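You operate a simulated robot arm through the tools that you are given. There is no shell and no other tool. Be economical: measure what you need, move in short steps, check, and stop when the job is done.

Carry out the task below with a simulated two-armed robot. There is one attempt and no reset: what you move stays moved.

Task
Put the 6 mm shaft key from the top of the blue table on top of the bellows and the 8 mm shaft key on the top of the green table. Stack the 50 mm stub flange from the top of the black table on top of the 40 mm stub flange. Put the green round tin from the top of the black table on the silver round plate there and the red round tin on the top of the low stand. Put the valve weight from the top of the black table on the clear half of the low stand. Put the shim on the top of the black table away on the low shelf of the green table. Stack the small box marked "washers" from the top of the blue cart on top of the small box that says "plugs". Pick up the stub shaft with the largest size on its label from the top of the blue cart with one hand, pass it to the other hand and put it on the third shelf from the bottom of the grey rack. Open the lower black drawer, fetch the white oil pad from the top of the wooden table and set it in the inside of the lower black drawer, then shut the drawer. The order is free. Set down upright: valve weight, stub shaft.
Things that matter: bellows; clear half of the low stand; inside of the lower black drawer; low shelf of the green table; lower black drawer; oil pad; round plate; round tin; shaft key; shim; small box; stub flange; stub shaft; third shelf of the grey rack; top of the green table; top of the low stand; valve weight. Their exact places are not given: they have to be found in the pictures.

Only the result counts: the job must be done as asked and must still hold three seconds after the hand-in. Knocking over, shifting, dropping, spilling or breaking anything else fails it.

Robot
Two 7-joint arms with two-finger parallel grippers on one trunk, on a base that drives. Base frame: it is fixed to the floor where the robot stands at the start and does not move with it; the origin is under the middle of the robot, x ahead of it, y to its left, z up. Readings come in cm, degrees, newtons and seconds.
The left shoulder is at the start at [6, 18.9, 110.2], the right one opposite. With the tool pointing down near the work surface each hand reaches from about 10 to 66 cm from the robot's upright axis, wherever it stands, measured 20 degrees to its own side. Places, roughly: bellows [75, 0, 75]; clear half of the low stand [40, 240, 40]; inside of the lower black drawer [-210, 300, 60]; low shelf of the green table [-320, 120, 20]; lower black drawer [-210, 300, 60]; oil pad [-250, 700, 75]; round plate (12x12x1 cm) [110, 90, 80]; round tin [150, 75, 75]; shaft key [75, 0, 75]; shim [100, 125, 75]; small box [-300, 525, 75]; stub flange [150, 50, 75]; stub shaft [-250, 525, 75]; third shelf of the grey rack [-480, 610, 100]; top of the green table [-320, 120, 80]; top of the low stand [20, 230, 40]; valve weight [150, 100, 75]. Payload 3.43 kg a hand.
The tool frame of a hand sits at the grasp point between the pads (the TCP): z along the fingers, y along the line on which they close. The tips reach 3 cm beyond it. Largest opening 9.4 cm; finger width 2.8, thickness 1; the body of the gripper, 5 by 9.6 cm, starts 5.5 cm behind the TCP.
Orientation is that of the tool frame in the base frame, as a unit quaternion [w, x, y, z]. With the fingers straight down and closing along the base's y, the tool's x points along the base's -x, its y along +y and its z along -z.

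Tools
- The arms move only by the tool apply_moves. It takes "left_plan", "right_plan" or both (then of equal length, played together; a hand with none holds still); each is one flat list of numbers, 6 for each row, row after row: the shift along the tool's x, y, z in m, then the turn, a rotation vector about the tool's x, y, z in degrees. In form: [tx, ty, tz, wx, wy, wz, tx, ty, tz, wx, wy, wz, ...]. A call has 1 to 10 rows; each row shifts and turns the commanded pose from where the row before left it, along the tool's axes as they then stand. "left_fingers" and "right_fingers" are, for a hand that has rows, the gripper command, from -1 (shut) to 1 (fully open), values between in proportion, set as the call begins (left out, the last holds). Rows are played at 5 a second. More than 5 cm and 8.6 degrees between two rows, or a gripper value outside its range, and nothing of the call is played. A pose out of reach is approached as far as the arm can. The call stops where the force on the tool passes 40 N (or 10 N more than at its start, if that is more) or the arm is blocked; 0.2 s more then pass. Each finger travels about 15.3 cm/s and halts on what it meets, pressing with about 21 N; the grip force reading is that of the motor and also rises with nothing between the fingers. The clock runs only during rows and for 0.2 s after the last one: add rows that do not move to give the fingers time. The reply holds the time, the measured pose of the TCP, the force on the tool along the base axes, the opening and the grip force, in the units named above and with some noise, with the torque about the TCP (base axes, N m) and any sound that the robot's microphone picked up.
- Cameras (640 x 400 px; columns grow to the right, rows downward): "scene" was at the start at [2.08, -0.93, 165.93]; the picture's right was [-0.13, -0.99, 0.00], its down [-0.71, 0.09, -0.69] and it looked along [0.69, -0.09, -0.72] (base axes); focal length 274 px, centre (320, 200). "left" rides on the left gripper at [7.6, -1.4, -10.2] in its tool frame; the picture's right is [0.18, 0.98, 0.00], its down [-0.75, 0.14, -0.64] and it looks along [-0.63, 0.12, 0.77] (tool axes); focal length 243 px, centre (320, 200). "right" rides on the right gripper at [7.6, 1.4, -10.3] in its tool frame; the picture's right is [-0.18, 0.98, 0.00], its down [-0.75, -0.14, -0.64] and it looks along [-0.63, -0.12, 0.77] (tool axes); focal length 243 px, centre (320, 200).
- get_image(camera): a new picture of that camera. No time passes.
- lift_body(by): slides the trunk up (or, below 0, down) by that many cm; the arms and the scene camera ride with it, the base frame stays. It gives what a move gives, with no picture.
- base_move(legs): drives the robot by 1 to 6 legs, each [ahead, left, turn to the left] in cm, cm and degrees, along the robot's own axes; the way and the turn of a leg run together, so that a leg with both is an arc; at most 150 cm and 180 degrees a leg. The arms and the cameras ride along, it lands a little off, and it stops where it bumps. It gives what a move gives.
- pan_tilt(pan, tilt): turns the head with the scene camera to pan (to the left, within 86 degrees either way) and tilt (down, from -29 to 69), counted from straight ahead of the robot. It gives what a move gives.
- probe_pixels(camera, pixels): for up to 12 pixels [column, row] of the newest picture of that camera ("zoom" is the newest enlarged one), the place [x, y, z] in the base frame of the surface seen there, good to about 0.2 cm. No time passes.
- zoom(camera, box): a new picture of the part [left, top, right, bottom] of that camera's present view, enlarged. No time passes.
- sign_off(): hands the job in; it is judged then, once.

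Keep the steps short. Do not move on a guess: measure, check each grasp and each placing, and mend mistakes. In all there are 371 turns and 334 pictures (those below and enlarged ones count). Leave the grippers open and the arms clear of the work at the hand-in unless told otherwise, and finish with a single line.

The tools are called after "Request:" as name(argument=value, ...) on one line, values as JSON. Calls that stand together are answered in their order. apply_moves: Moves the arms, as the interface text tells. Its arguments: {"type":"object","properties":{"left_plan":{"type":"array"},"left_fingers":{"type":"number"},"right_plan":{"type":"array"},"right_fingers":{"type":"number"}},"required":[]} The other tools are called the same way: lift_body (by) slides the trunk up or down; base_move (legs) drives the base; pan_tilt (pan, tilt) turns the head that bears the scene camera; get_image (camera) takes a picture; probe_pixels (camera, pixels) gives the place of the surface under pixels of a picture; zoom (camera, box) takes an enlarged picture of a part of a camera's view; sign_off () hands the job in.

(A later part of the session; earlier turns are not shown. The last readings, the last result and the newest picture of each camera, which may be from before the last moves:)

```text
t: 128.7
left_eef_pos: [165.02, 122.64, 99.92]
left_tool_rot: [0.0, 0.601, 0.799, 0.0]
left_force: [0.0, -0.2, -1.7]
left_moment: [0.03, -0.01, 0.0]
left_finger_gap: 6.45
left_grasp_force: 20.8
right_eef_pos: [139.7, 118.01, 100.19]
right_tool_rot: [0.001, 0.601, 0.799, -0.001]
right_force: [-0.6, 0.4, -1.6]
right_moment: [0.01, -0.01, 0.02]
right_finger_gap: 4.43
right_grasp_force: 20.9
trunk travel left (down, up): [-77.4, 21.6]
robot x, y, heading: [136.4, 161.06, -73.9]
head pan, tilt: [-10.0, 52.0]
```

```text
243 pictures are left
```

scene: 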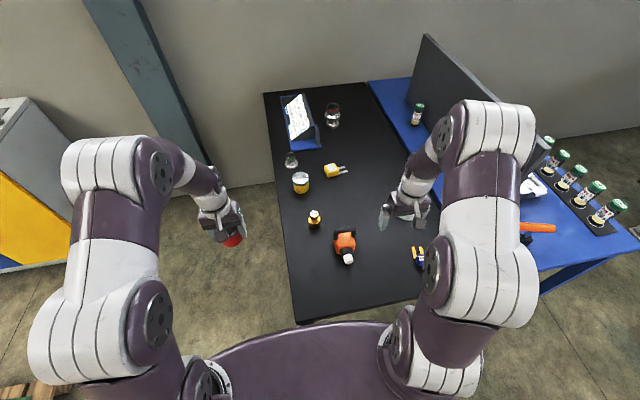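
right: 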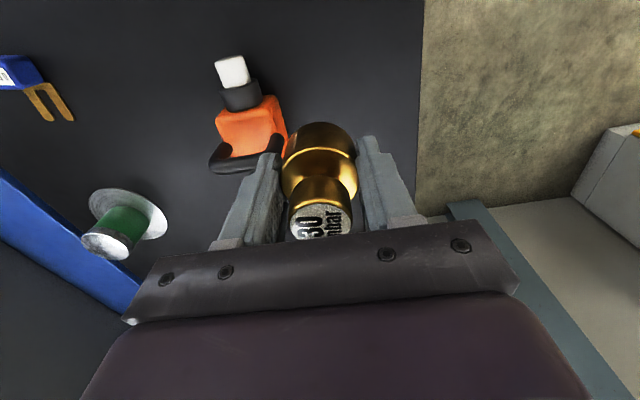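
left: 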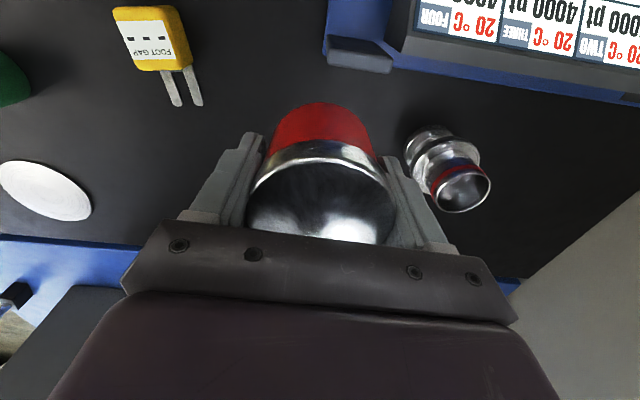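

Both held. Back off and turn toward the low stand.

Request:
base_move(legs=[[-32, 0, 0], [0, 0, -125]])

Request:
pan_tilt(pan=0, tilt=40)

Request:
get_image(camera="scene")

```text
t: 135.9
left_eef_pos: [80.22, 189.69, 99.91]
left_tool_rot: [0.0, 0.988, -0.152, 0.0]
left_force: [0.1, -0.9, -1.1]
left_moment: [-0.01, -0.01, -0.02]
left_finger_gap: 6.48
left_grasp_force: 21.2
right_eef_pos: [90.31, 213.2, 99.97]
right_tool_rot: [0.001, 0.988, -0.153, 0.0]
right_force: [-0.7, -0.3, -2.2]
right_moment: [0.0, 0.0, -0.03]
right_finger_gap: 4.39
right_grasp_force: 21.3
trunk travel left (down, up): [-77.4, 21.6]
robot x, y, heading: [127.91, 191.81, 162.6]
head pan, tilt: [-10.0, 52.0]
```

```text
t: 136.7
left_eef_pos: [80.22, 189.67, 99.81]
left_tool_rot: [0.0, 0.988, -0.152, 0.001]
left_force: [-0.3, 0.6, -0.9]
left_moment: [0.02, -0.03, -0.01]
left_finger_gap: 6.46
left_grasp_force: 21.2
right_eef_pos: [90.29, 213.21, 100.14]
right_tool_rot: [0.001, 0.988, -0.154, 0.0]
right_force: [-0.2, 0.0, -3.6]
right_moment: [-0.03, 0.02, 0.01]
right_finger_gap: 4.36
right_grasp_force: 20.7
trunk travel left (down, up): [-77.4, 21.6]
robot x, y, heading: [127.91, 191.67, 162.2]
head pan, tilt: [0.0, 40.0]
```

```text
242 pictures are left
```

scene: 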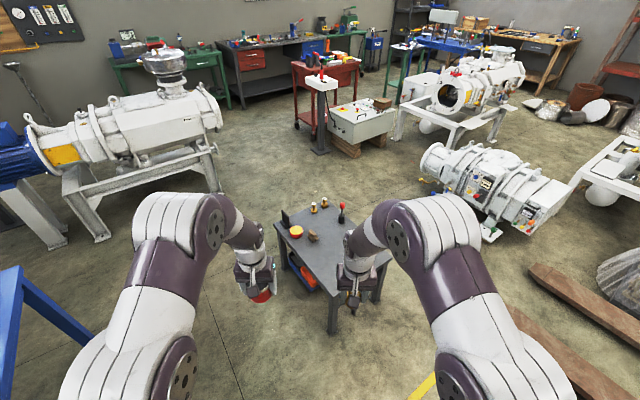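

Request:
zoom(camera="scene", box=[260, 185, 400, 340])

Request:
probe_pixels(camera="scene", pixels=[[277, 225], [335, 200], [332, 290], [388, 268], [285, 217], [297, 231], [313, 205], [325, 202], [313, 237], [342, 212], [340, 245], [325, 225]])

```text
2.58 times, centred on (330, 262) of scene
```

zoom: 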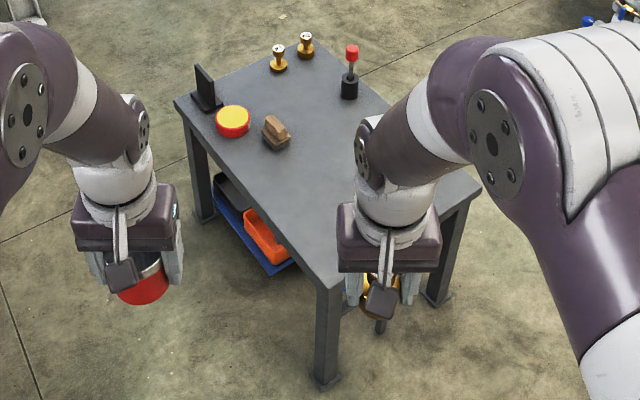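

```text
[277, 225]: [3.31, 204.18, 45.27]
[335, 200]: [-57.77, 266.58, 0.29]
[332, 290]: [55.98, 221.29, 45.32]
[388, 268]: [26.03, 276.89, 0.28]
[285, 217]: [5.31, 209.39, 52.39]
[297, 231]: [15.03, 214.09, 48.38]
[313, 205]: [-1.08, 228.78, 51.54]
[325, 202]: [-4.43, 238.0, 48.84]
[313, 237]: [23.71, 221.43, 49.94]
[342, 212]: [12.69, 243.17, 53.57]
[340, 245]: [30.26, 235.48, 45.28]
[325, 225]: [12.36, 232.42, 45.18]
```

Stand top z 45.3; clear half is the near part. Check the wooden beams' location before driving.

Request:
probe_pixels(camera="scene", pixels=[[530, 268], [510, 310], [560, 345], [425, 385], [350, 205], [366, 245], [600, 380]])

```text
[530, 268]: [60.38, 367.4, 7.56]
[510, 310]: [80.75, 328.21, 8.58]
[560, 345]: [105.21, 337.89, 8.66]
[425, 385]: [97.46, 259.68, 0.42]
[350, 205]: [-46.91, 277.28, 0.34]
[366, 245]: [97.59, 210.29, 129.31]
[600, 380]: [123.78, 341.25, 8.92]
```

Drive to the clear-half end of the stand, facing it.

Request:
base_move(legs=[[61.7, -36.3, 0], [0, 0, 32.8]])

Request:
lift_body(by=-20)

Request:
get_image(camera="scene")

```text
t: 140.8
left_eef_pos: [32.81, 241.92, 99.92]
left_tool_rot: [0.0, 0.989, -0.146, 0.001]
left_force: [-0.9, -0.1, -1.9]
left_moment: [-0.02, 0.01, -0.01]
left_finger_gap: 6.47
left_grasp_force: 20.9
right_eef_pos: [42.48, 265.77, 100.02]
right_tool_rot: [-0.001, 0.989, -0.146, 0.001]
right_force: [-0.4, 0.1, -3.1]
right_moment: [-0.02, 0.03, -0.02]
right_finger_gap: 4.37
right_grasp_force: 21.2
trunk travel left (down, up): [-77.4, 21.6]
robot x, y, heading: [80.65, 244.77, 163.3]
head pan, tilt: [0.0, 40.0]
stopped in leg 2: the robot was blocked; the commanded pose is now the measured one
```

```text
t: 143.0
left_eef_pos: [32.71, 242.01, 79.9]
left_tool_rot: [0.0, 0.99, -0.144, 0.001]
left_force: [-0.9, -0.6, -2.2]
left_moment: [-0.03, 0.0, 0.02]
left_finger_gap: 6.48
left_grasp_force: 21.0
right_eef_pos: [42.43, 265.76, 80.08]
right_tool_rot: [-0.001, 0.989, -0.146, 0.001]
right_force: [0.3, 0.7, -2.4]
right_moment: [-0.02, 0.01, 0.01]
right_finger_gap: 4.37
right_grasp_force: 20.9
trunk travel left (down, up): [-57.4, 41.6]
robot x, y, heading: [80.64, 244.85, 163.3]
head pan, tilt: [0.0, 40.0]
```

```text
240 pictures are left
```

scene: 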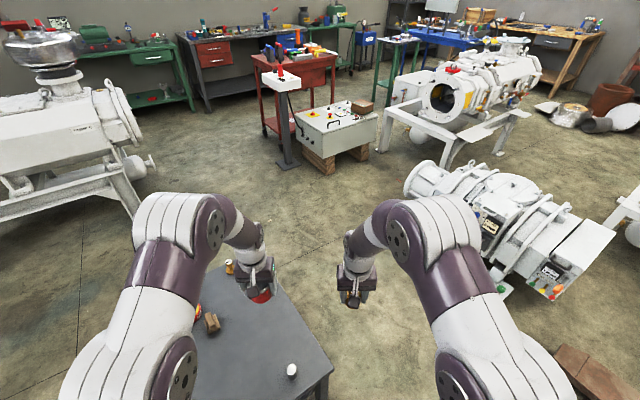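

The turn was blocked. Look at the stand now.

Request:
pan_tilt(pan=15, tilt=60)

Request:
get_image(camera="scene")

```text
t: 143.8
left_eef_pos: [32.76, 242.08, 79.86]
left_tool_rot: [0.0, 0.989, -0.146, 0.0]
left_force: [-0.9, 0.3, -1.3]
left_moment: [-0.02, 0.01, -0.01]
left_finger_gap: 6.45
left_grasp_force: 20.1
right_eef_pos: [42.53, 265.83, 80.07]
right_tool_rot: [0.0, 0.989, -0.146, 0.0]
right_force: [0.9, -1.0, -2.7]
right_moment: [-0.01, 0.01, 0.0]
right_finger_gap: 4.37
right_grasp_force: 21.0
trunk travel left (down, up): [-57.4, 41.6]
robot x, y, heading: [80.24, 244.85, 163.1]
head pan, tilt: [15.0, 60.0]
```

```text
239 pictures are left
```

scene: 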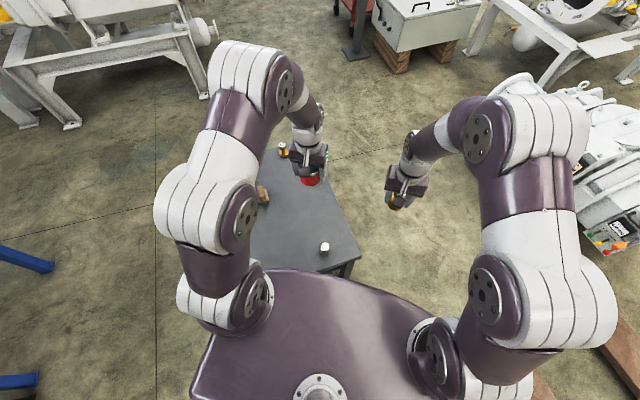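

Request:
zoom(camera="scene", box=[220, 130, 380, 290])

Request:
probe_pixels(camera="scene", pixels=[[325, 246], [358, 253], [262, 192], [283, 148], [300, 265], [325, 185], [350, 268]])

```text
2.50 times, centred on (300, 210) of scene
```

zoom: 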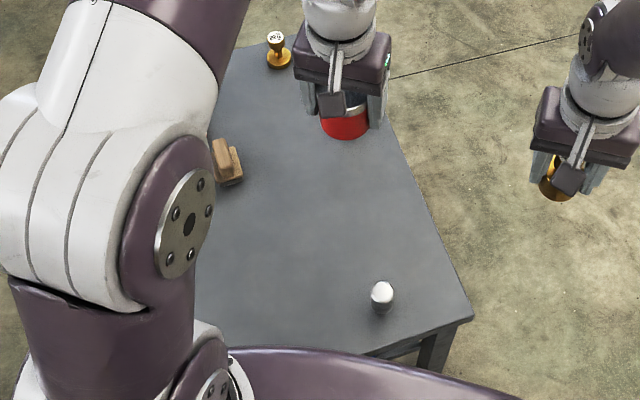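

```text
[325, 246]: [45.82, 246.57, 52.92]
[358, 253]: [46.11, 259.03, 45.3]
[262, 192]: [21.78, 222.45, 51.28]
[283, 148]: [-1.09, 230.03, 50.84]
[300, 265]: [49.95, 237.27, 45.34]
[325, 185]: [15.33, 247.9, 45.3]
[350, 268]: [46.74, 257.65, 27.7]
```

Back up 12 cm, then turn to face the stand squarely.

Request:
base_move(legs=[[-12, 0, 0], [0, 0, 32]])

Request:
pan_tilt(pan=0, tilt=55)

Request:
get_image(camera="scene")

```text
t: 146.6
left_eef_pos: [53.21, 213.63, 79.93]
left_tool_rot: [-0.001, 0.991, 0.135, 0.001]
left_force: [-0.3, 0.7, -1.0]
left_moment: [0.0, 0.01, 0.0]
left_finger_gap: 6.48
left_grasp_force: 21.3
right_eef_pos: [48.8, 238.88, 80.02]
right_tool_rot: [0.0, 0.991, 0.134, 0.001]
right_force: [-0.5, -0.7, -2.7]
right_moment: [-0.01, 0.01, 0.0]
right_finger_gap: 4.34
right_grasp_force: 20.9
trunk travel left (down, up): [-57.4, 41.6]
robot x, y, heading: [92.13, 241.59, -164.6]
head pan, tilt: [15.0, 60.0]
```

```text
t: 147.4
left_eef_pos: [53.27, 213.58, 79.85]
left_tool_rot: [0.001, 0.991, 0.135, 0.0]
left_force: [1.0, 0.1, -2.0]
left_moment: [0.01, 0.01, 0.02]
left_finger_gap: 6.45
left_grasp_force: 21.1
right_eef_pos: [48.76, 238.91, 79.94]
right_tool_rot: [0.0, 0.991, 0.134, 0.001]
right_force: [-0.1, -0.4, -3.4]
right_moment: [0.02, 0.01, 0.04]
right_finger_gap: 4.37
right_grasp_force: 21.3
trunk travel left (down, up): [-57.4, 41.6]
robot x, y, heading: [92.28, 241.41, -164.4]
head pan, tilt: [0.0, 55.0]
```

```text
237 pictures are left
```

scene: 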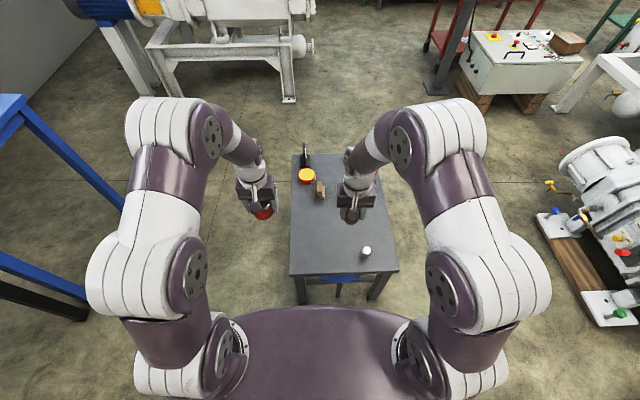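

Request:
base_move(legs=[[7, -5, 0]])

Request:
lift_body(by=-18)

Request:
get_image(camera="scene")

```text
t: 148.5
left_eef_pos: [45.06, 216.69, 79.84]
left_tool_rot: [0.001, 0.991, 0.135, 0.002]
left_force: [-0.2, 0.9, -2.0]
left_moment: [-0.02, -0.03, 0.01]
left_finger_gap: 6.44
left_grasp_force: 21.1
right_eef_pos: [40.65, 241.96, 79.83]
right_tool_rot: [0.001, 0.991, 0.135, 0.001]
right_force: [-1.0, 0.0, -2.6]
right_moment: [-0.01, 0.02, 0.02]
right_finger_gap: 4.39
right_grasp_force: 20.9
trunk travel left (down, up): [-57.4, 41.6]
robot x, y, heading: [83.98, 244.36, -165.0]
head pan, tilt: [0.0, 55.0]
```

```text
t: 150.5
left_eef_pos: [45.1, 216.58, 61.86]
left_tool_rot: [-0.001, 0.991, 0.135, 0.001]
left_force: [0.3, -0.6, -1.5]
left_moment: [0.0, -0.01, 0.01]
left_finger_gap: 6.48
left_grasp_force: 21.1
right_eef_pos: [40.51, 241.9, 62.01]
right_tool_rot: [0.0, 0.991, 0.134, 0.001]
right_force: [0.1, -0.2, -3.3]
right_moment: [0.03, 0.0, -0.01]
right_finger_gap: 4.38
right_grasp_force: 20.9
trunk travel left (down, up): [-39.4, 59.6]
robot x, y, heading: [83.57, 244.21, -164.6]
head pan, tilt: [0.0, 55.0]
```

```text
236 pictures are left
```

scene: 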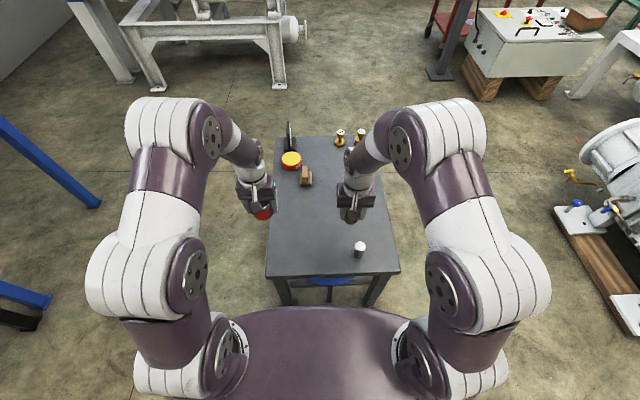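

Position both hands over their targets and lower to ~1.3 cm above.

Request:
apply_moves(left_plan=[-0.032, -0.032, 0, 0, 0, 0, -0.032, -0.032, 0, 0, 0, 0, -0.032, -0.032, 0, 0, 0, 0, 0, 0, 0.04, 0, 0, 0, 0, 0, 0.04, 0, 0, 0, 0, 0, 0.04, 0, 0, 0, 0, 0, 0, 0, 0, 0], right_plan=[-0.0158, 0.007, 0, 0, 0, 0, -0.0158, 0.007, 0, 0, 0, 0, -0.0158, 0.007, 0, 0, 0, 0, 0, 0, 0.04, 0, 0, 0, 0, 0, 0.04, 0, 0, 0, 0, 0, 0.04, 0, 0, 0, 0, 0, 0, 0, 0, 0])

Request:
zoom(camera="scene", box=[220, 110, 420, 300])

```text
t: 152.1
left_eef_pos: [33.36, 223.3, 49.81]
left_tool_rot: [0.0, 0.991, 0.135, 0.001]
left_force: [0.9, -0.4, -1.4]
left_moment: [0.01, -0.02, 0.0]
left_finger_gap: 6.47
left_grasp_force: 21.3
right_eef_pos: [36.57, 238.62, 50.15]
right_tool_rot: [-0.001, 0.991, 0.134, 0.001]
right_force: [0.1, -0.6, -2.8]
right_moment: [-0.01, -0.01, 0.02]
right_finger_gap: 4.37
right_grasp_force: 20.8
trunk travel left (down, up): [-39.4, 59.6]
robot x, y, heading: [83.74, 244.43, -164.7]
head pan, tilt: [0.0, 55.0]
```

```text
2.11 times, centred on (320, 205) of scene
```

zoom: 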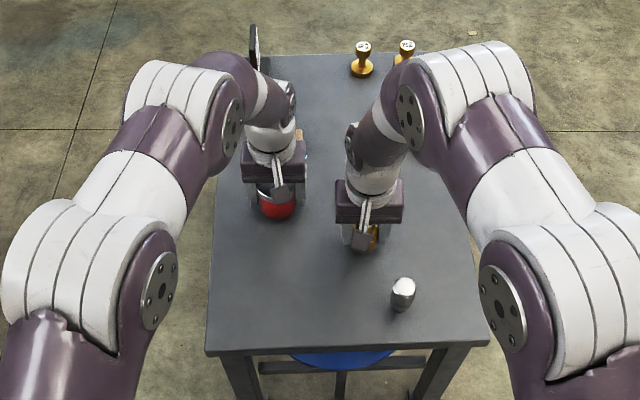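

Request:
apply_moves(left_plan=[0, 0, 0.008, 0, 0, 0, 0, 0, 0.002, 0, 0, 0, 0, 0, 0, 0, 0, 0], right_plan=[0, 0, 0.01, 0, 0, 0, 0, 0, 0.003, 0, 0, 0, 0, 0, 0, 0, 0, 0])

Request:
apply_moves(left_plan=[0, 0, 0.002, 0, 0, 0, 0, 0, 0, 0, 0, 0], right_plan=[0, 0, 0.002, 0, 0, 0, 0, 0, 0, 0, 0, 0])

```text
t: 152.9
left_eef_pos: [33.29, 223.26, 48.98]
left_tool_rot: [0.001, 0.991, 0.135, -0.001]
left_force: [0.6, 0.0, -2.2]
left_moment: [0.0, 0.0, 0.04]
left_finger_gap: 6.46
left_grasp_force: 21.3
right_eef_pos: [36.54, 238.7, 48.83]
right_tool_rot: [0.001, 0.991, 0.133, -0.001]
right_force: [-1.2, 1.6, 12.5]
right_moment: [0.07, 0.06, 0.15]
right_finger_gap: 4.36
right_grasp_force: 21.2
trunk travel left (down, up): [-39.4, 59.6]
robot x, y, heading: [83.72, 244.45, -164.7]
head pan, tilt: [0.0, 55.0]
```

```text
t: 153.5
left_eef_pos: [33.34, 223.28, 48.86]
left_tool_rot: [0.0, 0.991, 0.134, -0.001]
left_force: [-0.1, -0.3, -1.3]
left_moment: [0.02, 0.02, -0.02]
left_finger_gap: 6.44
left_grasp_force: 21.3
right_eef_pos: [36.72, 238.48, 48.72]
right_tool_rot: [0.0, 0.991, 0.133, -0.002]
right_force: [-2.2, 3.5, 27.0]
right_moment: [0.2, -0.21, 0.01]
right_finger_gap: 4.3
right_grasp_force: 21.5
trunk travel left (down, up): [-39.4, 59.6]
robot x, y, heading: [83.78, 244.53, -164.8]
head pan, tilt: [0.0, 55.0]
```

Weight is on the stand (27 N, too much); release right; lower left a bit more.

Request:
apply_moves(left_plan=[0, 0, 0.002, 0, 0, 0, 0, 0, 0, 0, 0, 0, 0, 0, 0, 0, 0, 0], right_plan=[0, 0, -0.002, 0, 0, 0, 0, 0, -0.001, 0, 0, 0, 0, 0, 0, 0, 0, 0])

Request:
apply_moves(left_plan=[0, 0, 0.002, 0, 0, 0, 0, 0, 0, 0, 0, 0, 0, 0, 0, 0, 0, 0], right_plan=[0, 0, 0, 0, 0, 0, 0, 0, 0, 0, 0, 0, 0, 0, 0, 0, 0, 0], right_fingers=0.3)

```text
t: 154.3
left_eef_pos: [33.15, 223.28, 48.62]
left_tool_rot: [0.0, 0.991, 0.135, -0.001]
left_force: [0.1, 0.8, 9.6]
left_moment: [-0.27, -0.03, 0.01]
left_finger_gap: 6.43
left_grasp_force: 21.4
right_eef_pos: [36.91, 238.74, 48.74]
right_tool_rot: [-0.001, 0.991, 0.133, 0.002]
right_force: [0.2, 0.3, -3.3]
right_moment: [-0.01, 0.0, 0.02]
right_finger_gap: 4.34
right_grasp_force: 20.3
trunk travel left (down, up): [-39.4, 59.6]
robot x, y, heading: [84.28, 244.56, -164.6]
head pan, tilt: [0.0, 55.0]
```

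```text
t: 155.1
left_eef_pos: [33.25, 223.37, 48.45]
left_tool_rot: [0.0, 0.991, 0.135, -0.002]
left_force: [-4.0, 0.6, 16.7]
left_moment: [0.0, 0.05, 0.09]
left_finger_gap: 6.42
left_grasp_force: 21.1
right_eef_pos: [36.71, 238.76, 48.9]
right_tool_rot: [0.0, 0.991, 0.134, 0.0]
right_force: [-0.3, 0.8, -1.1]
right_moment: [0.01, -0.03, 0.01]
right_finger_gap: 6.09
right_grasp_force: 0.0
trunk travel left (down, up): [-39.4, 59.6]
robot x, y, heading: [84.33, 244.55, -164.7]
head pan, tilt: [0.0, 55.0]
```

Request:
apply_moves(left_plan=[0, 0, -0.001, 0, 0, 0, 0, 0, 0, 0, 0, 0, 0, 0, 0, 0, 0, 0], left_fingers=1)

Request:
apply_moves(left_plan=[0, 0, -0.03, 0, 0, 0, 0, 0, -0.045, 0, 0, 0, 0, 0, -0.045, 0, 0, 0, 0.045, 0, 0, 0, 0, 0, 0.045, 0, 0, 0, 0, 0], right_plan=[0, 0, -0.03, 0, 0, 0, 0, 0, -0.045, 0, 0, 0, 0, 0, -0.045, 0, 0, 0, 0.045, 0, 0, 0, 0, 0, 0.045, 0, 0, 0, 0, 0])

Request:
get_image(camera="scene")

Request:
zoom(camera="scene", box=[220, 110, 420, 300])

```text
t: 155.9
left_eef_pos: [33.05, 223.14, 48.34]
left_tool_rot: [-0.001, 0.991, 0.135, 0.002]
left_force: [-0.1, 0.6, 0.5]
left_moment: [0.0, 0.02, 0.0]
left_finger_gap: 9.41
left_grasp_force: 0.2
right_eef_pos: [36.68, 238.61, 48.77]
right_tool_rot: [0.0, 0.991, 0.135, 0.001]
right_force: [0.0, -0.5, -0.7]
right_moment: [-0.01, -0.05, -0.01]
right_finger_gap: 6.1
right_grasp_force: 0.1
trunk travel left (down, up): [-39.4, 59.6]
robot x, y, heading: [83.94, 244.34, -164.6]
head pan, tilt: [0.0, 55.0]
```

```text
t: 157.1
left_eef_pos: [41.85, 225.64, 60.35]
left_tool_rot: [0.0, 0.991, 0.134, 0.0]
left_force: [0.2, -0.5, 0.3]
left_moment: [0.05, 0.01, 0.0]
left_finger_gap: 9.41
left_grasp_force: 0.1
right_eef_pos: [45.49, 240.97, 60.85]
right_tool_rot: [0.0, 0.991, 0.134, 0.0]
right_force: [0.1, -0.7, 0.2]
right_moment: [0.01, 0.05, 0.0]
right_finger_gap: 6.12
right_grasp_force: 0.1
trunk travel left (down, up): [-39.4, 59.6]
robot x, y, heading: [84.08, 244.31, -164.7]
head pan, tilt: [0.0, 55.0]
```

```text
234 pictures are left
```

scene: 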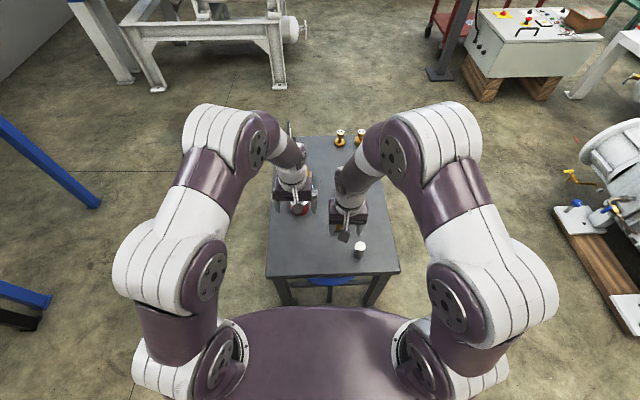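

```text
2.11 times, centred on (320, 205) of scene
```

zoom: 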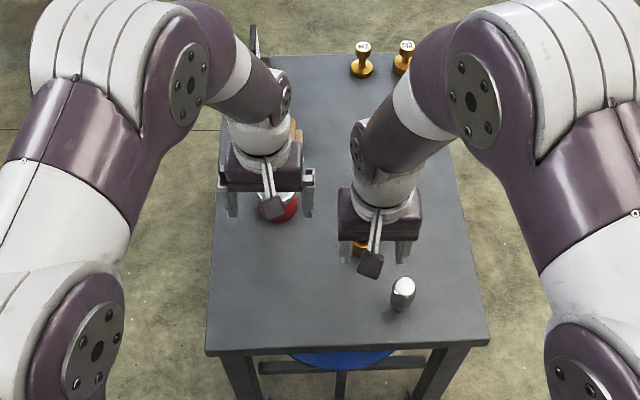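

Raise the trunk back and verify the placement.

Request:
lift_body(by=38)

Request:
get_image(camera="scene")

Request:
get_image(camera="right")

```text
t: 160.8
left_eef_pos: [41.73, 225.57, 98.29]
left_tool_rot: [0.0, 0.991, 0.135, 0.001]
left_force: [-1.1, 0.9, -0.8]
left_moment: [0.0, -0.01, 0.02]
left_finger_gap: 9.41
left_grasp_force: 0.0
right_eef_pos: [45.53, 240.93, 98.99]
right_tool_rot: [0.0, 0.991, 0.134, 0.001]
right_force: [-0.5, -0.1, -0.2]
right_moment: [0.0, 0.0, 0.0]
right_finger_gap: 6.11
right_grasp_force: 0.0
trunk travel left (down, up): [-77.4, 21.6]
robot x, y, heading: [84.3, 244.36, -164.8]
head pan, tilt: [0.0, 55.0]
```

```text
232 pictures are left
```

scene: 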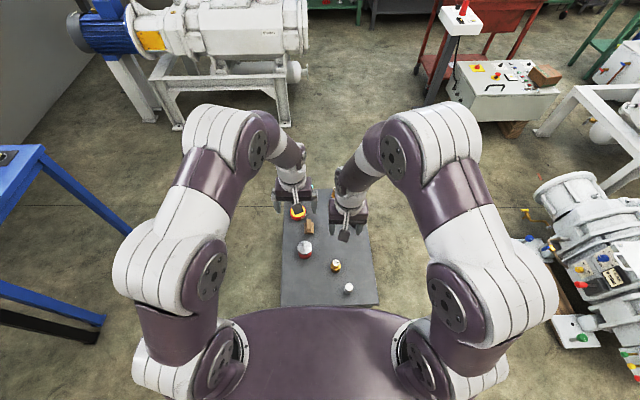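

```text
231 pictures are left
```

right: 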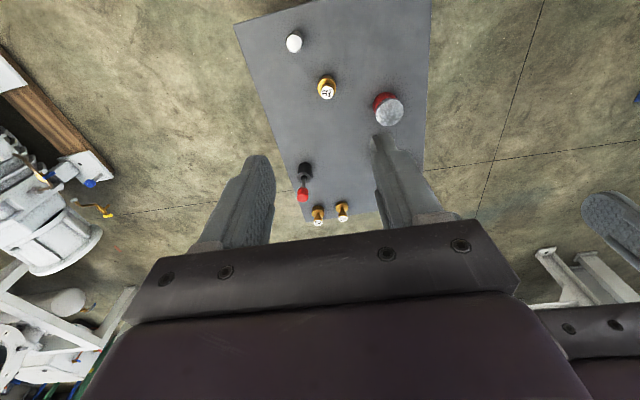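

Both placed. Drive back to the black table's left end for the shim.

Request:
base_move(legs=[[-20, 0, 0], [0, 0, 90], [90, -22, 0]])

Request:
pan_tilt(pan=-10, tilt=55)

Request:
get_image(camera="scene")

```text
t: 170.7
left_eef_pos: [124.95, 114.92, 98.21]
left_tool_rot: [-0.002, 0.604, 0.797, 0.0]
left_force: [-0.9, 0.6, 0.0]
left_moment: [-0.03, 0.01, -0.04]
left_finger_gap: 9.4
left_grasp_force: 0.1
right_eef_pos: [109.49, 118.46, 98.87]
right_tool_rot: [-0.001, 0.605, 0.796, 0.001]
right_force: [-0.2, -0.4, -0.4]
right_moment: [-0.01, 0.03, -0.05]
right_finger_gap: 6.11
right_grasp_force: 0.0
trunk travel left (down, up): [-77.4, 21.6]
robot x, y, heading: [105.72, 157.0, -74.5]
head pan, tilt: [0.0, 55.0]
```

```text
t: 171.4
left_eef_pos: [124.87, 114.92, 98.37]
left_tool_rot: [-0.001, 0.604, 0.797, 0.001]
left_force: [0.2, -0.9, -0.9]
left_moment: [0.01, 0.01, -0.01]
left_finger_gap: 9.41
left_grasp_force: 0.2
right_eef_pos: [109.52, 118.44, 98.9]
right_tool_rot: [0.0, 0.605, 0.796, 0.001]
right_force: [-0.2, 0.2, -0.2]
right_moment: [0.01, 0.0, 0.01]
right_finger_gap: 6.12
right_grasp_force: 0.0
trunk travel left (down, up): [-77.4, 21.6]
robot x, y, heading: [105.86, 156.89, -74.5]
head pan, tilt: [-10.0, 55.0]
```

```text
230 pictures are left
```

scene: 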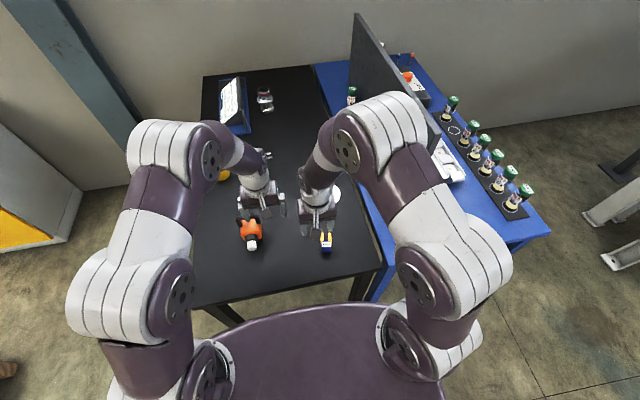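

Pull the right hand back 10 cm to view the shim.

Request:
apply_moves(right_plan=[0.05, 0, 0, 0, 0, 0, 0.05, 0, 0, 0, 0, 0], right_fingers=1)

Request:
get_image(camera="right")

Request:
zoom(camera="scene", box=[290, 200, 370, 260])

```text
t: 172.0
left_eef_pos: [124.88, 114.94, 98.2]
left_tool_rot: [0.0, 0.604, 0.797, 0.001]
left_force: [0.8, 0.8, 0.8]
left_moment: [-0.04, 0.01, 0.01]
left_finger_gap: 9.42
left_grasp_force: 0.0
right_eef_pos: [106.57, 128.15, 98.79]
right_tool_rot: [0.0, 0.606, 0.796, 0.0]
right_force: [0.4, -0.1, -1.0]
right_moment: [-0.02, -0.01, 0.0]
right_finger_gap: 9.4
right_grasp_force: 0.1
trunk travel left (down, up): [-77.4, 21.6]
robot x, y, heading: [105.92, 157.1, -74.5]
head pan, tilt: [-10.0, 55.0]
```

```text
229 pictures are left
```

right: 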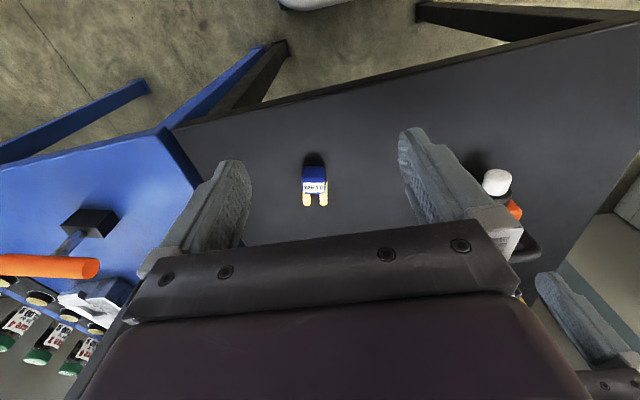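

```text
6.67 times, centred on (330, 230) of scene
```

zoom: 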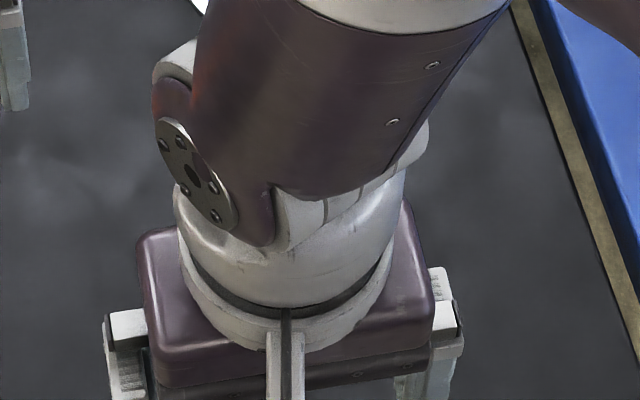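

Request:
zoom(camera="right", box=[285, 145, 345, 215])

Request:
probe_pixels(camera="zoom", pixels=[[220, 270], [370, 270], [240, 200], [355, 190], [295, 280], [240, 335], [345, 335], [300, 230]])

```text
5.71 times, centred on (315, 180) of right
```

zoom: 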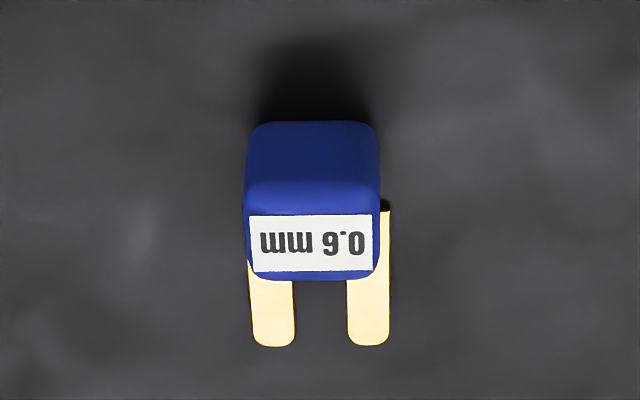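

```text
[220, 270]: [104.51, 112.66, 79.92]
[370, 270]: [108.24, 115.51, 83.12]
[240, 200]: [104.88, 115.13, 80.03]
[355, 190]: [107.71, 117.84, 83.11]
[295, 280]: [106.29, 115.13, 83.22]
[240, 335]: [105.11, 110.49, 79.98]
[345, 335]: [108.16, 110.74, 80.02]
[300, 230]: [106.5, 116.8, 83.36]
```

Shim block centre (106.9,116.5), yaw ~-85°. Align, move above, descend.

Request:
apply_moves(right_plan=[0, 0, 0, 0, 0, 5, 0, 0, 0, 0, 0, 5, -0.039, -0.0024, 0, 0, 0, 0, -0.039, -0.0024, 0, 0, 0, 0, -0.039, -0.0024, 0, 0, 0, 0, 0, 0, 0.04, 0, 0, 0, 0, 0, 0.04, 0, 0, 0, 0, 0, 0, 0, 0, 0], right_fingers=0.2)

Request:
get_image(camera="right")

```text
t: 173.8
left_eef_pos: [124.99, 114.88, 98.23]
left_tool_rot: [0.0, 0.604, 0.797, 0.001]
left_force: [0.6, 0.3, -0.1]
left_moment: [0.0, 0.04, 0.02]
left_finger_gap: 9.42
left_grasp_force: 0.1
right_eef_pos: [107.14, 116.5, 90.96]
right_tool_rot: [0.0, 0.672, 0.74, 0.0]
right_force: [0.1, 0.6, 0.6]
right_moment: [0.02, 0.02, -0.02]
right_finger_gap: 5.65
right_grasp_force: 0.1
trunk travel left (down, up): [-77.4, 21.6]
robot x, y, heading: [106.07, 156.68, -74.5]
head pan, tilt: [-10.0, 55.0]
```

```text
226 pictures are left
```

right: 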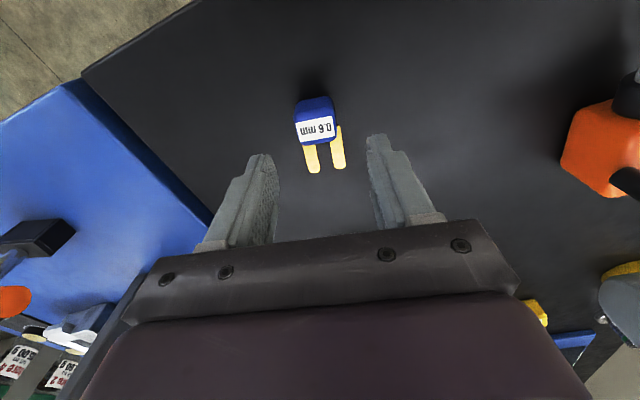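

Aligned with the closing axis. Descend and grip.

Request:
apply_moves(right_plan=[0, 0, 0.04, 0, 0, 0, 0, 0, 0.032, 0, 0, 0, 0, 0, 0, 0, 0, 0])

Request:
apply_moves(right_plan=[0, 0, 0, 0, 0, 0, 0, 0, 0, 0, 0, 0, 0, 0, 0, 0, 0, 0], right_fingers=-1)

Request:
apply_moves(right_plan=[0, 0, -0.03, 0, 0, 0, 0, 0, -0.045, 0, 0, 0, 0, 0, -0.045, 0, 0, 0, 0.045, 0, -0.02, 0, 0, 0])

Request:
get_image(camera="right")

```text
t: 174.6
left_eef_pos: [124.95, 115.06, 98.23]
left_tool_rot: [-0.001, 0.604, 0.797, 0.0]
left_force: [0.5, -0.5, 0.5]
left_moment: [-0.01, 0.0, 0.01]
left_finger_gap: 9.4
left_grasp_force: 0.0
right_eef_pos: [107.26, 116.51, 83.79]
right_tool_rot: [0.001, 0.673, 0.74, 0.0]
right_force: [0.1, 0.1, 0.1]
right_moment: [-0.02, 0.0, 0.01]
right_finger_gap: 5.63
right_grasp_force: 0.1
trunk travel left (down, up): [-77.4, 21.6]
robot x, y, heading: [106.3, 156.9, -74.8]
head pan, tilt: [-10.0, 55.0]
```

```text
t: 175.4
left_eef_pos: [124.91, 114.93, 98.25]
left_tool_rot: [0.0, 0.604, 0.797, 0.001]
left_force: [0.1, -0.4, 0.5]
left_moment: [0.02, -0.03, -0.01]
left_finger_gap: 9.4
left_grasp_force: 0.1
right_eef_pos: [107.32, 116.51, 83.79]
right_tool_rot: [0.0, 0.673, 0.74, -0.001]
right_force: [-0.7, -1.6, 15.0]
right_moment: [-0.11, 0.24, 0.01]
right_finger_gap: 3.14
right_grasp_force: 21.0
trunk travel left (down, up): [-77.4, 21.6]
robot x, y, heading: [105.91, 157.05, -74.5]
head pan, tilt: [-10.0, 55.0]
```

```text
t: 176.4
left_eef_pos: [125.04, 115.04, 98.35]
left_tool_rot: [0.001, 0.604, 0.797, -0.001]
left_force: [0.6, 0.8, 0.1]
left_moment: [-0.01, -0.03, 0.02]
left_finger_gap: 9.38
left_grasp_force: 0.0
right_eef_pos: [106.64, 121.0, 97.76]
right_tool_rot: [0.001, 0.673, 0.74, -0.001]
right_force: [0.2, 0.5, -0.1]
right_moment: [-0.06, 0.04, 0.02]
right_finger_gap: 3.14
right_grasp_force: 21.2
trunk travel left (down, up): [-77.4, 21.6]
robot x, y, heading: [105.8, 157.21, -74.5]
head pan, tilt: [-10.0, 55.0]
```

```text
225 pictures are left
```

right: 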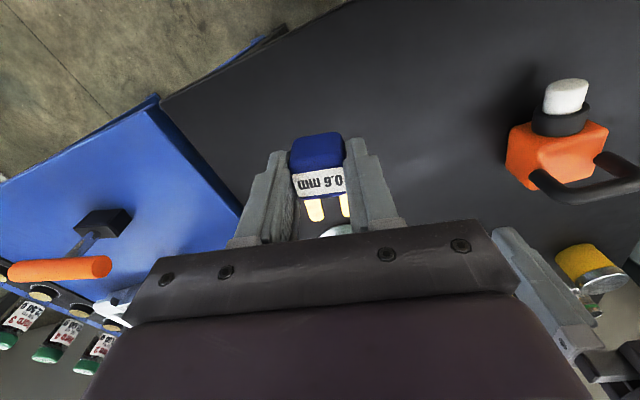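

Shim held (gap 3.1). Tuck hands, and drive around to the blue table's front for the 8 mm key.

Request:
apply_moves(right_plan=[0.04, -0.02, -0.02, 0, 0, 0, 0.04, -0.02, -0.02, 0, 0, 0], left_plan=[0.04, 0, -0.02, 0, 0, 0, 0.04, 0, -0.02, 0, 0, 0])

Request:
base_move(legs=[[-22.6, -51.7, 0], [31.7, -91.8, 0], [67.8, 12.4, 0], [0, 0, 29.5], [20, 0, 0]])

Request:
pan_tilt(pan=0, tilt=55)

Request:
get_image(camera="scene")

```text
t: 177.0
left_eef_pos: [122.58, 122.95, 102.39]
left_tool_rot: [0.002, 0.604, 0.797, -0.001]
left_force: [-0.5, 0.6, 0.8]
left_moment: [-0.03, 0.02, -0.05]
left_finger_gap: 9.4
left_grasp_force: 0.1
right_eef_pos: [101.83, 128.9, 101.9]
right_tool_rot: [0.0, 0.672, 0.741, -0.001]
right_force: [-1.0, 0.0, -1.0]
right_moment: [-0.03, 0.0, -0.01]
right_finger_gap: 3.15
right_grasp_force: 21.3
trunk travel left (down, up): [-77.4, 21.6]
robot x, y, heading: [105.9, 157.14, -74.4]
head pan, tilt: [-10.0, 55.0]
```

```text
t: 190.9
left_eef_pos: [45.78, 12.13, 102.5]
left_tool_rot: [0.0, 0.384, 0.924, 0.0]
left_force: [0.3, -0.8, -0.4]
left_moment: [0.0, 0.0, 0.0]
left_finger_gap: 9.41
left_grasp_force: 0.1
right_eef_pos: [24.68, 7.21, 101.8]
right_tool_rot: [0.0, 0.464, 0.886, 0.0]
right_force: [0.9, 0.4, -1.3]
right_moment: [0.02, 0.02, 0.03]
right_finger_gap: 3.13
right_grasp_force: 20.9
trunk travel left (down, up): [-77.4, 21.6]
robot x, y, heading: [14.39, 34.22, -45.2]
head pan, tilt: [-10.0, 55.0]
```

```text
t: 191.6
left_eef_pos: [45.8, 11.98, 102.4]
left_tool_rot: [-0.001, 0.384, 0.923, 0.0]
left_force: [-0.2, -0.5, 0.0]
left_moment: [0.01, -0.01, 0.04]
left_finger_gap: 9.43
left_grasp_force: 0.0
right_eef_pos: [24.92, 7.1, 101.66]
right_tool_rot: [-0.001, 0.464, 0.886, 0.0]
right_force: [-0.6, 0.1, -0.9]
right_moment: [0.0, 0.01, -0.02]
right_finger_gap: 3.13
right_grasp_force: 20.7
trunk travel left (down, up): [-77.4, 21.6]
robot x, y, heading: [14.34, 34.0, -45.1]
head pan, tilt: [0.0, 55.0]
```

```text
224 pictures are left
```

scene: 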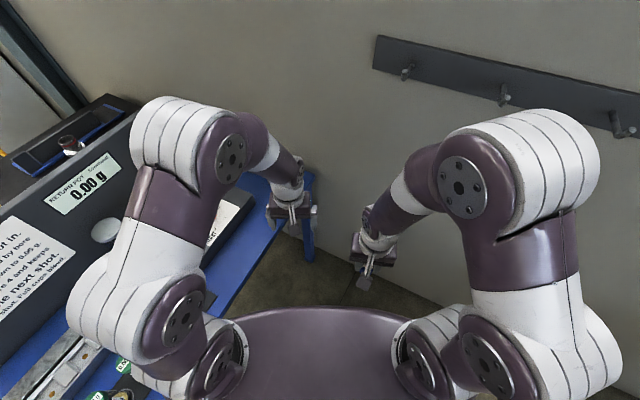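

Request:
base_move(legs=[[12, 0, 0]])

Request:
apply_moves(left_plan=[0, 0, 0, 0, 0, 7.5, 0, 0, 0, 0, 0, 7.5, 0, 0, 0, 0, 0, 7.5, 0, 0, 0, 0, 0, 7.3, -0.0182, 0.0402, 0, 0, 0, 0, -0.0182, 0.0402, 0, 0, 0, 0, -0.0182, 0.0402, 0, 0, 0, 0, -0.0182, 0.0402, 0, 0, 0, 0, -0.0182, 0.0402, 0, 0, 0, 0, 0, 0, 0, 0, 0, 0], left_fingers=0.2)

Request:
get_image(camera="left")

```text
t: 192.8
left_eef_pos: [54.11, 3.52, 102.55]
left_tool_rot: [0.0, 0.384, 0.923, 0.0]
left_force: [-0.4, 0.2, -0.3]
left_moment: [0.02, 0.03, -0.02]
left_finger_gap: 9.4
left_grasp_force: 0.1
right_eef_pos: [33.05, -1.31, 101.79]
right_tool_rot: [0.001, 0.463, 0.886, 0.0]
right_force: [-0.4, -0.3, -0.1]
right_moment: [0.04, -0.01, 0.03]
right_finger_gap: 3.13
right_grasp_force: 20.9
trunk travel left (down, up): [-77.4, 21.6]
robot x, y, heading: [22.66, 25.37, -45.3]
head pan, tilt: [0.0, 55.0]
```

```text
t: 195.0
left_eef_pos: [75.89, -0.04, 102.47]
left_tool_rot: [0.001, 0.609, 0.793, 0.0]
left_force: [-0.2, 0.4, -0.3]
left_moment: [-0.02, -0.02, 0.0]
left_finger_gap: 5.64
left_grasp_force: 0.0
right_eef_pos: [33.03, -1.38, 101.72]
right_tool_rot: [0.001, 0.465, 0.885, 0.0]
right_force: [-0.3, -0.8, -0.7]
right_moment: [0.02, 0.02, 0.0]
right_finger_gap: 3.11
right_grasp_force: 20.7
trunk travel left (down, up): [-77.4, 21.6]
robot x, y, heading: [22.55, 25.71, -45.6]
head pan, tilt: [0.0, 55.0]
```

```text
223 pictures are left
```

left: 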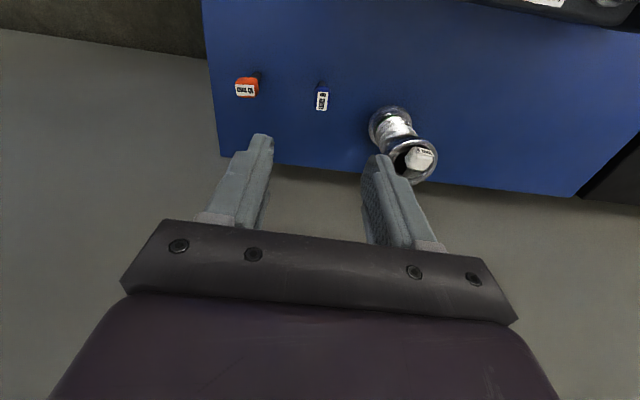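

Request:
zoom(camera="left", box=[300, 70, 345, 120])

Request:
probe_pixels(camera="left", pixels=[[316, 98], [328, 98], [322, 92], [322, 108], [322, 100]])

```text
8.00 times, centred on (322, 95) of left
```

zoom: 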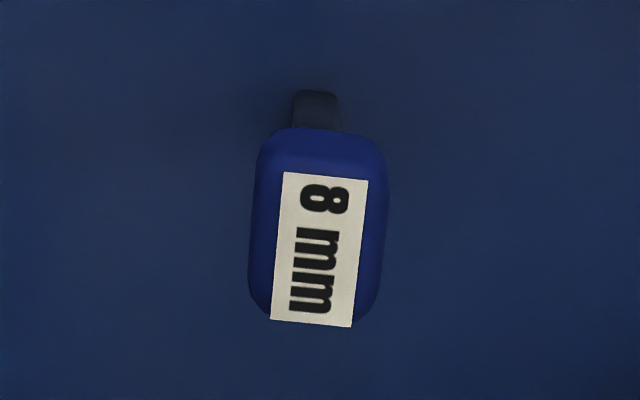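

```text
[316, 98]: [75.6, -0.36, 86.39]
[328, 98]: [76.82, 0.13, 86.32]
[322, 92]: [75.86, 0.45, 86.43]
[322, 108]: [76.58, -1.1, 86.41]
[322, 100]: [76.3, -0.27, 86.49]
```

Request:
apply_moves(left_plan=[-0.0032, 0.0023, 0.04, 0, 0, 0, 0, 0, 0.04, 0, 0, 0, 0, 0, 0.04, 0, 0, 0, 0, 0, 0.039, 0, 0, 0, 0, 0, 0, 0, 0, 0])

Request:
apply_moves(left_plan=[0, 0, 0, 0, 0, 0, 0, 0, 0, 0, 0, 0, 0, 0, 0, 0, 0, 0], left_fingers=-1)

Request:
apply_moves(left_plan=[0, 0, -0.03, 0, 0, 0, 0, 0, -0.045, 0, 0, 0, 0, 0, -0.045, 0, 0, 0, 0, 0, -0.04, 0, 0, 0])

Request:
get_image(camera="left")

```text
t: 196.2
left_eef_pos: [75.92, -0.39, 86.51]
left_tool_rot: [-0.001, 0.609, 0.793, 0.0]
left_force: [0.4, -0.1, 1.2]
left_moment: [0.0, -0.04, 0.02]
left_finger_gap: 5.62
left_grasp_force: 0.0
right_eef_pos: [33.16, -1.35, 101.72]
right_tool_rot: [0.0, 0.464, 0.886, 0.0]
right_force: [-0.8, -1.1, -0.3]
right_moment: [0.03, -0.01, -0.01]
right_finger_gap: 3.13
right_grasp_force: 21.0
trunk travel left (down, up): [-77.4, 21.6]
robot x, y, heading: [22.64, 25.48, -45.4]
head pan, tilt: [0.0, 55.0]
```

```text
t: 197.0
left_eef_pos: [76.22, -0.33, 86.49]
left_tool_rot: [-0.001, 0.609, 0.793, 0.001]
left_force: [0.1, 0.7, -0.6]
left_moment: [0.0, 0.03, 0.03]
left_finger_gap: 2.12
left_grasp_force: 21.0
right_eef_pos: [33.18, -1.26, 101.73]
right_tool_rot: [0.0, 0.464, 0.886, -0.001]
right_force: [0.9, -0.6, -1.0]
right_moment: [-0.03, -0.01, 0.0]
right_finger_gap: 3.13
right_grasp_force: 20.7
trunk travel left (down, up): [-77.4, 21.6]
robot x, y, heading: [22.38, 25.66, -45.3]
head pan, tilt: [0.0, 55.0]
```

```text
t: 198.0
left_eef_pos: [76.03, -0.21, 102.6]
left_tool_rot: [-0.001, 0.609, 0.794, 0.0]
left_force: [-0.4, -0.5, 0.4]
left_moment: [-0.01, 0.01, 0.02]
left_finger_gap: 2.11
left_grasp_force: 21.3
right_eef_pos: [33.17, -1.36, 101.63]
right_tool_rot: [0.001, 0.464, 0.886, -0.001]
right_force: [-0.1, -0.3, -0.5]
right_moment: [0.04, -0.02, -0.02]
right_finger_gap: 3.12
right_grasp_force: 21.0
trunk travel left (down, up): [-77.4, 21.6]
robot x, y, heading: [22.67, 25.03, -45.5]
head pan, tilt: [0.0, 55.0]
```

```text
221 pictures are left
```

left: 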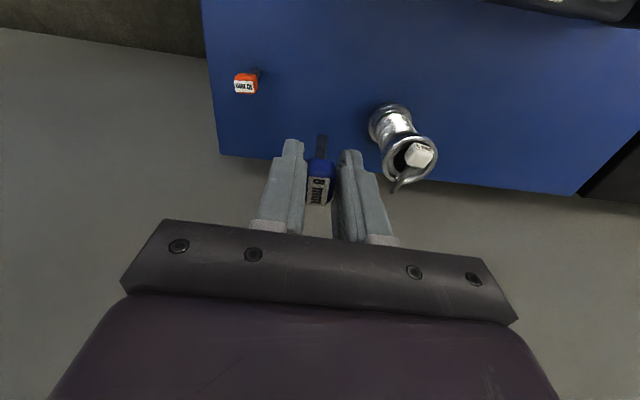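

8 mm key held. Retract and turn around to view the way to the green table.

Request:
apply_moves(left_plan=[0.045, -0.02, 0, 0, 0, 0, 0.045, -0.02, 0, 0, 0, 0, 0.03, -0.03, 0, 0, 0, -7.5, 0, -0.03, 0, 0, 0, -7.5, 0, -0.03, 0, 0, 0, -7.5, 0, -0.03, 0, 0, 0, -7.5])

Request:
base_move(legs=[[-45, 0, 0], [0, 0, -155]])

Request:
pan_tilt(pan=0, tilt=22)

Request:
get_image(camera="scene")

```text
t: 199.4
left_eef_pos: [58.63, 5.01, 102.53]
left_tool_rot: [0.0, 0.382, 0.924, 0.001]
left_force: [-0.2, -0.4, 0.0]
left_moment: [-0.02, -0.01, 0.01]
left_finger_gap: 2.14
left_grasp_force: 21.3
right_eef_pos: [32.9, -1.44, 101.75]
right_tool_rot: [0.0, 0.464, 0.886, 0.0]
right_force: [0.2, -0.4, -1.4]
right_moment: [0.03, 0.03, 0.0]
right_finger_gap: 3.1
right_grasp_force: 20.4
trunk travel left (down, up): [-77.4, 21.6]
robot x, y, heading: [22.82, 25.53, -45.3]
head pan, tilt: [0.0, 55.0]
```

```text
t: 208.5
left_eef_pos: [-50.48, 59.58, 102.48]
left_tool_rot: [-0.001, 0.987, -0.158, 0.0]
left_force: [0.9, 0.3, 0.1]
left_moment: [0.0, -0.03, 0.01]
left_finger_gap: 2.09
left_grasp_force: 21.0
right_eef_pos: [-30.52, 76.95, 101.75]
right_tool_rot: [-0.001, 0.969, -0.246, 0.001]
right_force: [0.5, 0.2, -0.9]
right_moment: [0.02, 0.03, 0.03]
right_finger_gap: 3.1
right_grasp_force: 21.3
trunk travel left (down, up): [-77.4, 21.6]
robot x, y, heading: [-9.2, 58.02, 161.6]
head pan, tilt: [0.0, 55.0]
```

```text
t: 209.4
left_eef_pos: [-50.51, 59.6, 102.57]
left_tool_rot: [0.0, 0.987, -0.159, 0.0]
left_force: [-0.4, 0.4, 0.5]
left_moment: [-0.01, -0.01, 0.04]
left_finger_gap: 2.1
left_grasp_force: 20.9
right_eef_pos: [-30.54, 76.79, 101.75]
right_tool_rot: [0.0, 0.969, -0.247, 0.0]
right_force: [-0.1, -1.1, -0.8]
right_moment: [0.0, -0.02, -0.02]
right_finger_gap: 3.1
right_grasp_force: 20.8
trunk travel left (down, up): [-77.4, 21.6]
robot x, y, heading: [-8.91, 57.64, 161.5]
head pan, tilt: [0.0, 22.0]
```

```text
220 pictures are left
```

scene: 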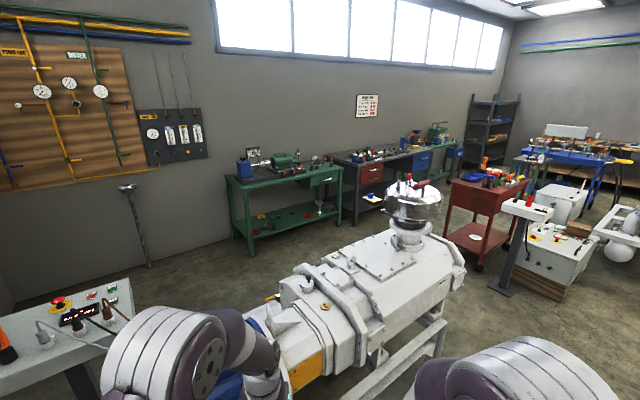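

Request:
probe_pixels(camera="scene", pixels=[[228, 180], [338, 172], [248, 240], [290, 220], [340, 225], [360, 180], [445, 165], [460, 255], [400, 330], [465, 280], [520, 270], [300, 330]])

Request:
probe_pixels(camera="scene", pixels=[[90, 300], [150, 270], [60, 300], [485, 130], [470, 180], [600, 150], [440, 370], [300, 240], [270, 185], [490, 290], [230, 260]])

```text
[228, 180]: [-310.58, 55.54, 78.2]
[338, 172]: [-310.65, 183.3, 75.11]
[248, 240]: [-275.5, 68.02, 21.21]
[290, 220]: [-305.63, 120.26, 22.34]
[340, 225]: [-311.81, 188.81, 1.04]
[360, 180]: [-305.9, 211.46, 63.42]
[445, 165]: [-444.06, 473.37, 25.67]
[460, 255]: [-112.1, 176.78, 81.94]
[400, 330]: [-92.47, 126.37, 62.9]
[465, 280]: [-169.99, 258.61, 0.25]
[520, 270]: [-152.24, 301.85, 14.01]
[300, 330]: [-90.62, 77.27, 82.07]
```

```text
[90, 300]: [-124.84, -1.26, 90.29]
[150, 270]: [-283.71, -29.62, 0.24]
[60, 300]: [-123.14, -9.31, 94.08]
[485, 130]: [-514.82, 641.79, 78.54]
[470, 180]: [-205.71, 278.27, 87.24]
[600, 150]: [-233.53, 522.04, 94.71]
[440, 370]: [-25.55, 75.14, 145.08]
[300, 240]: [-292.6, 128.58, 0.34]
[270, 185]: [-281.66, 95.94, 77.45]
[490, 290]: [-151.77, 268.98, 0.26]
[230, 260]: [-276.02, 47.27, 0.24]
```

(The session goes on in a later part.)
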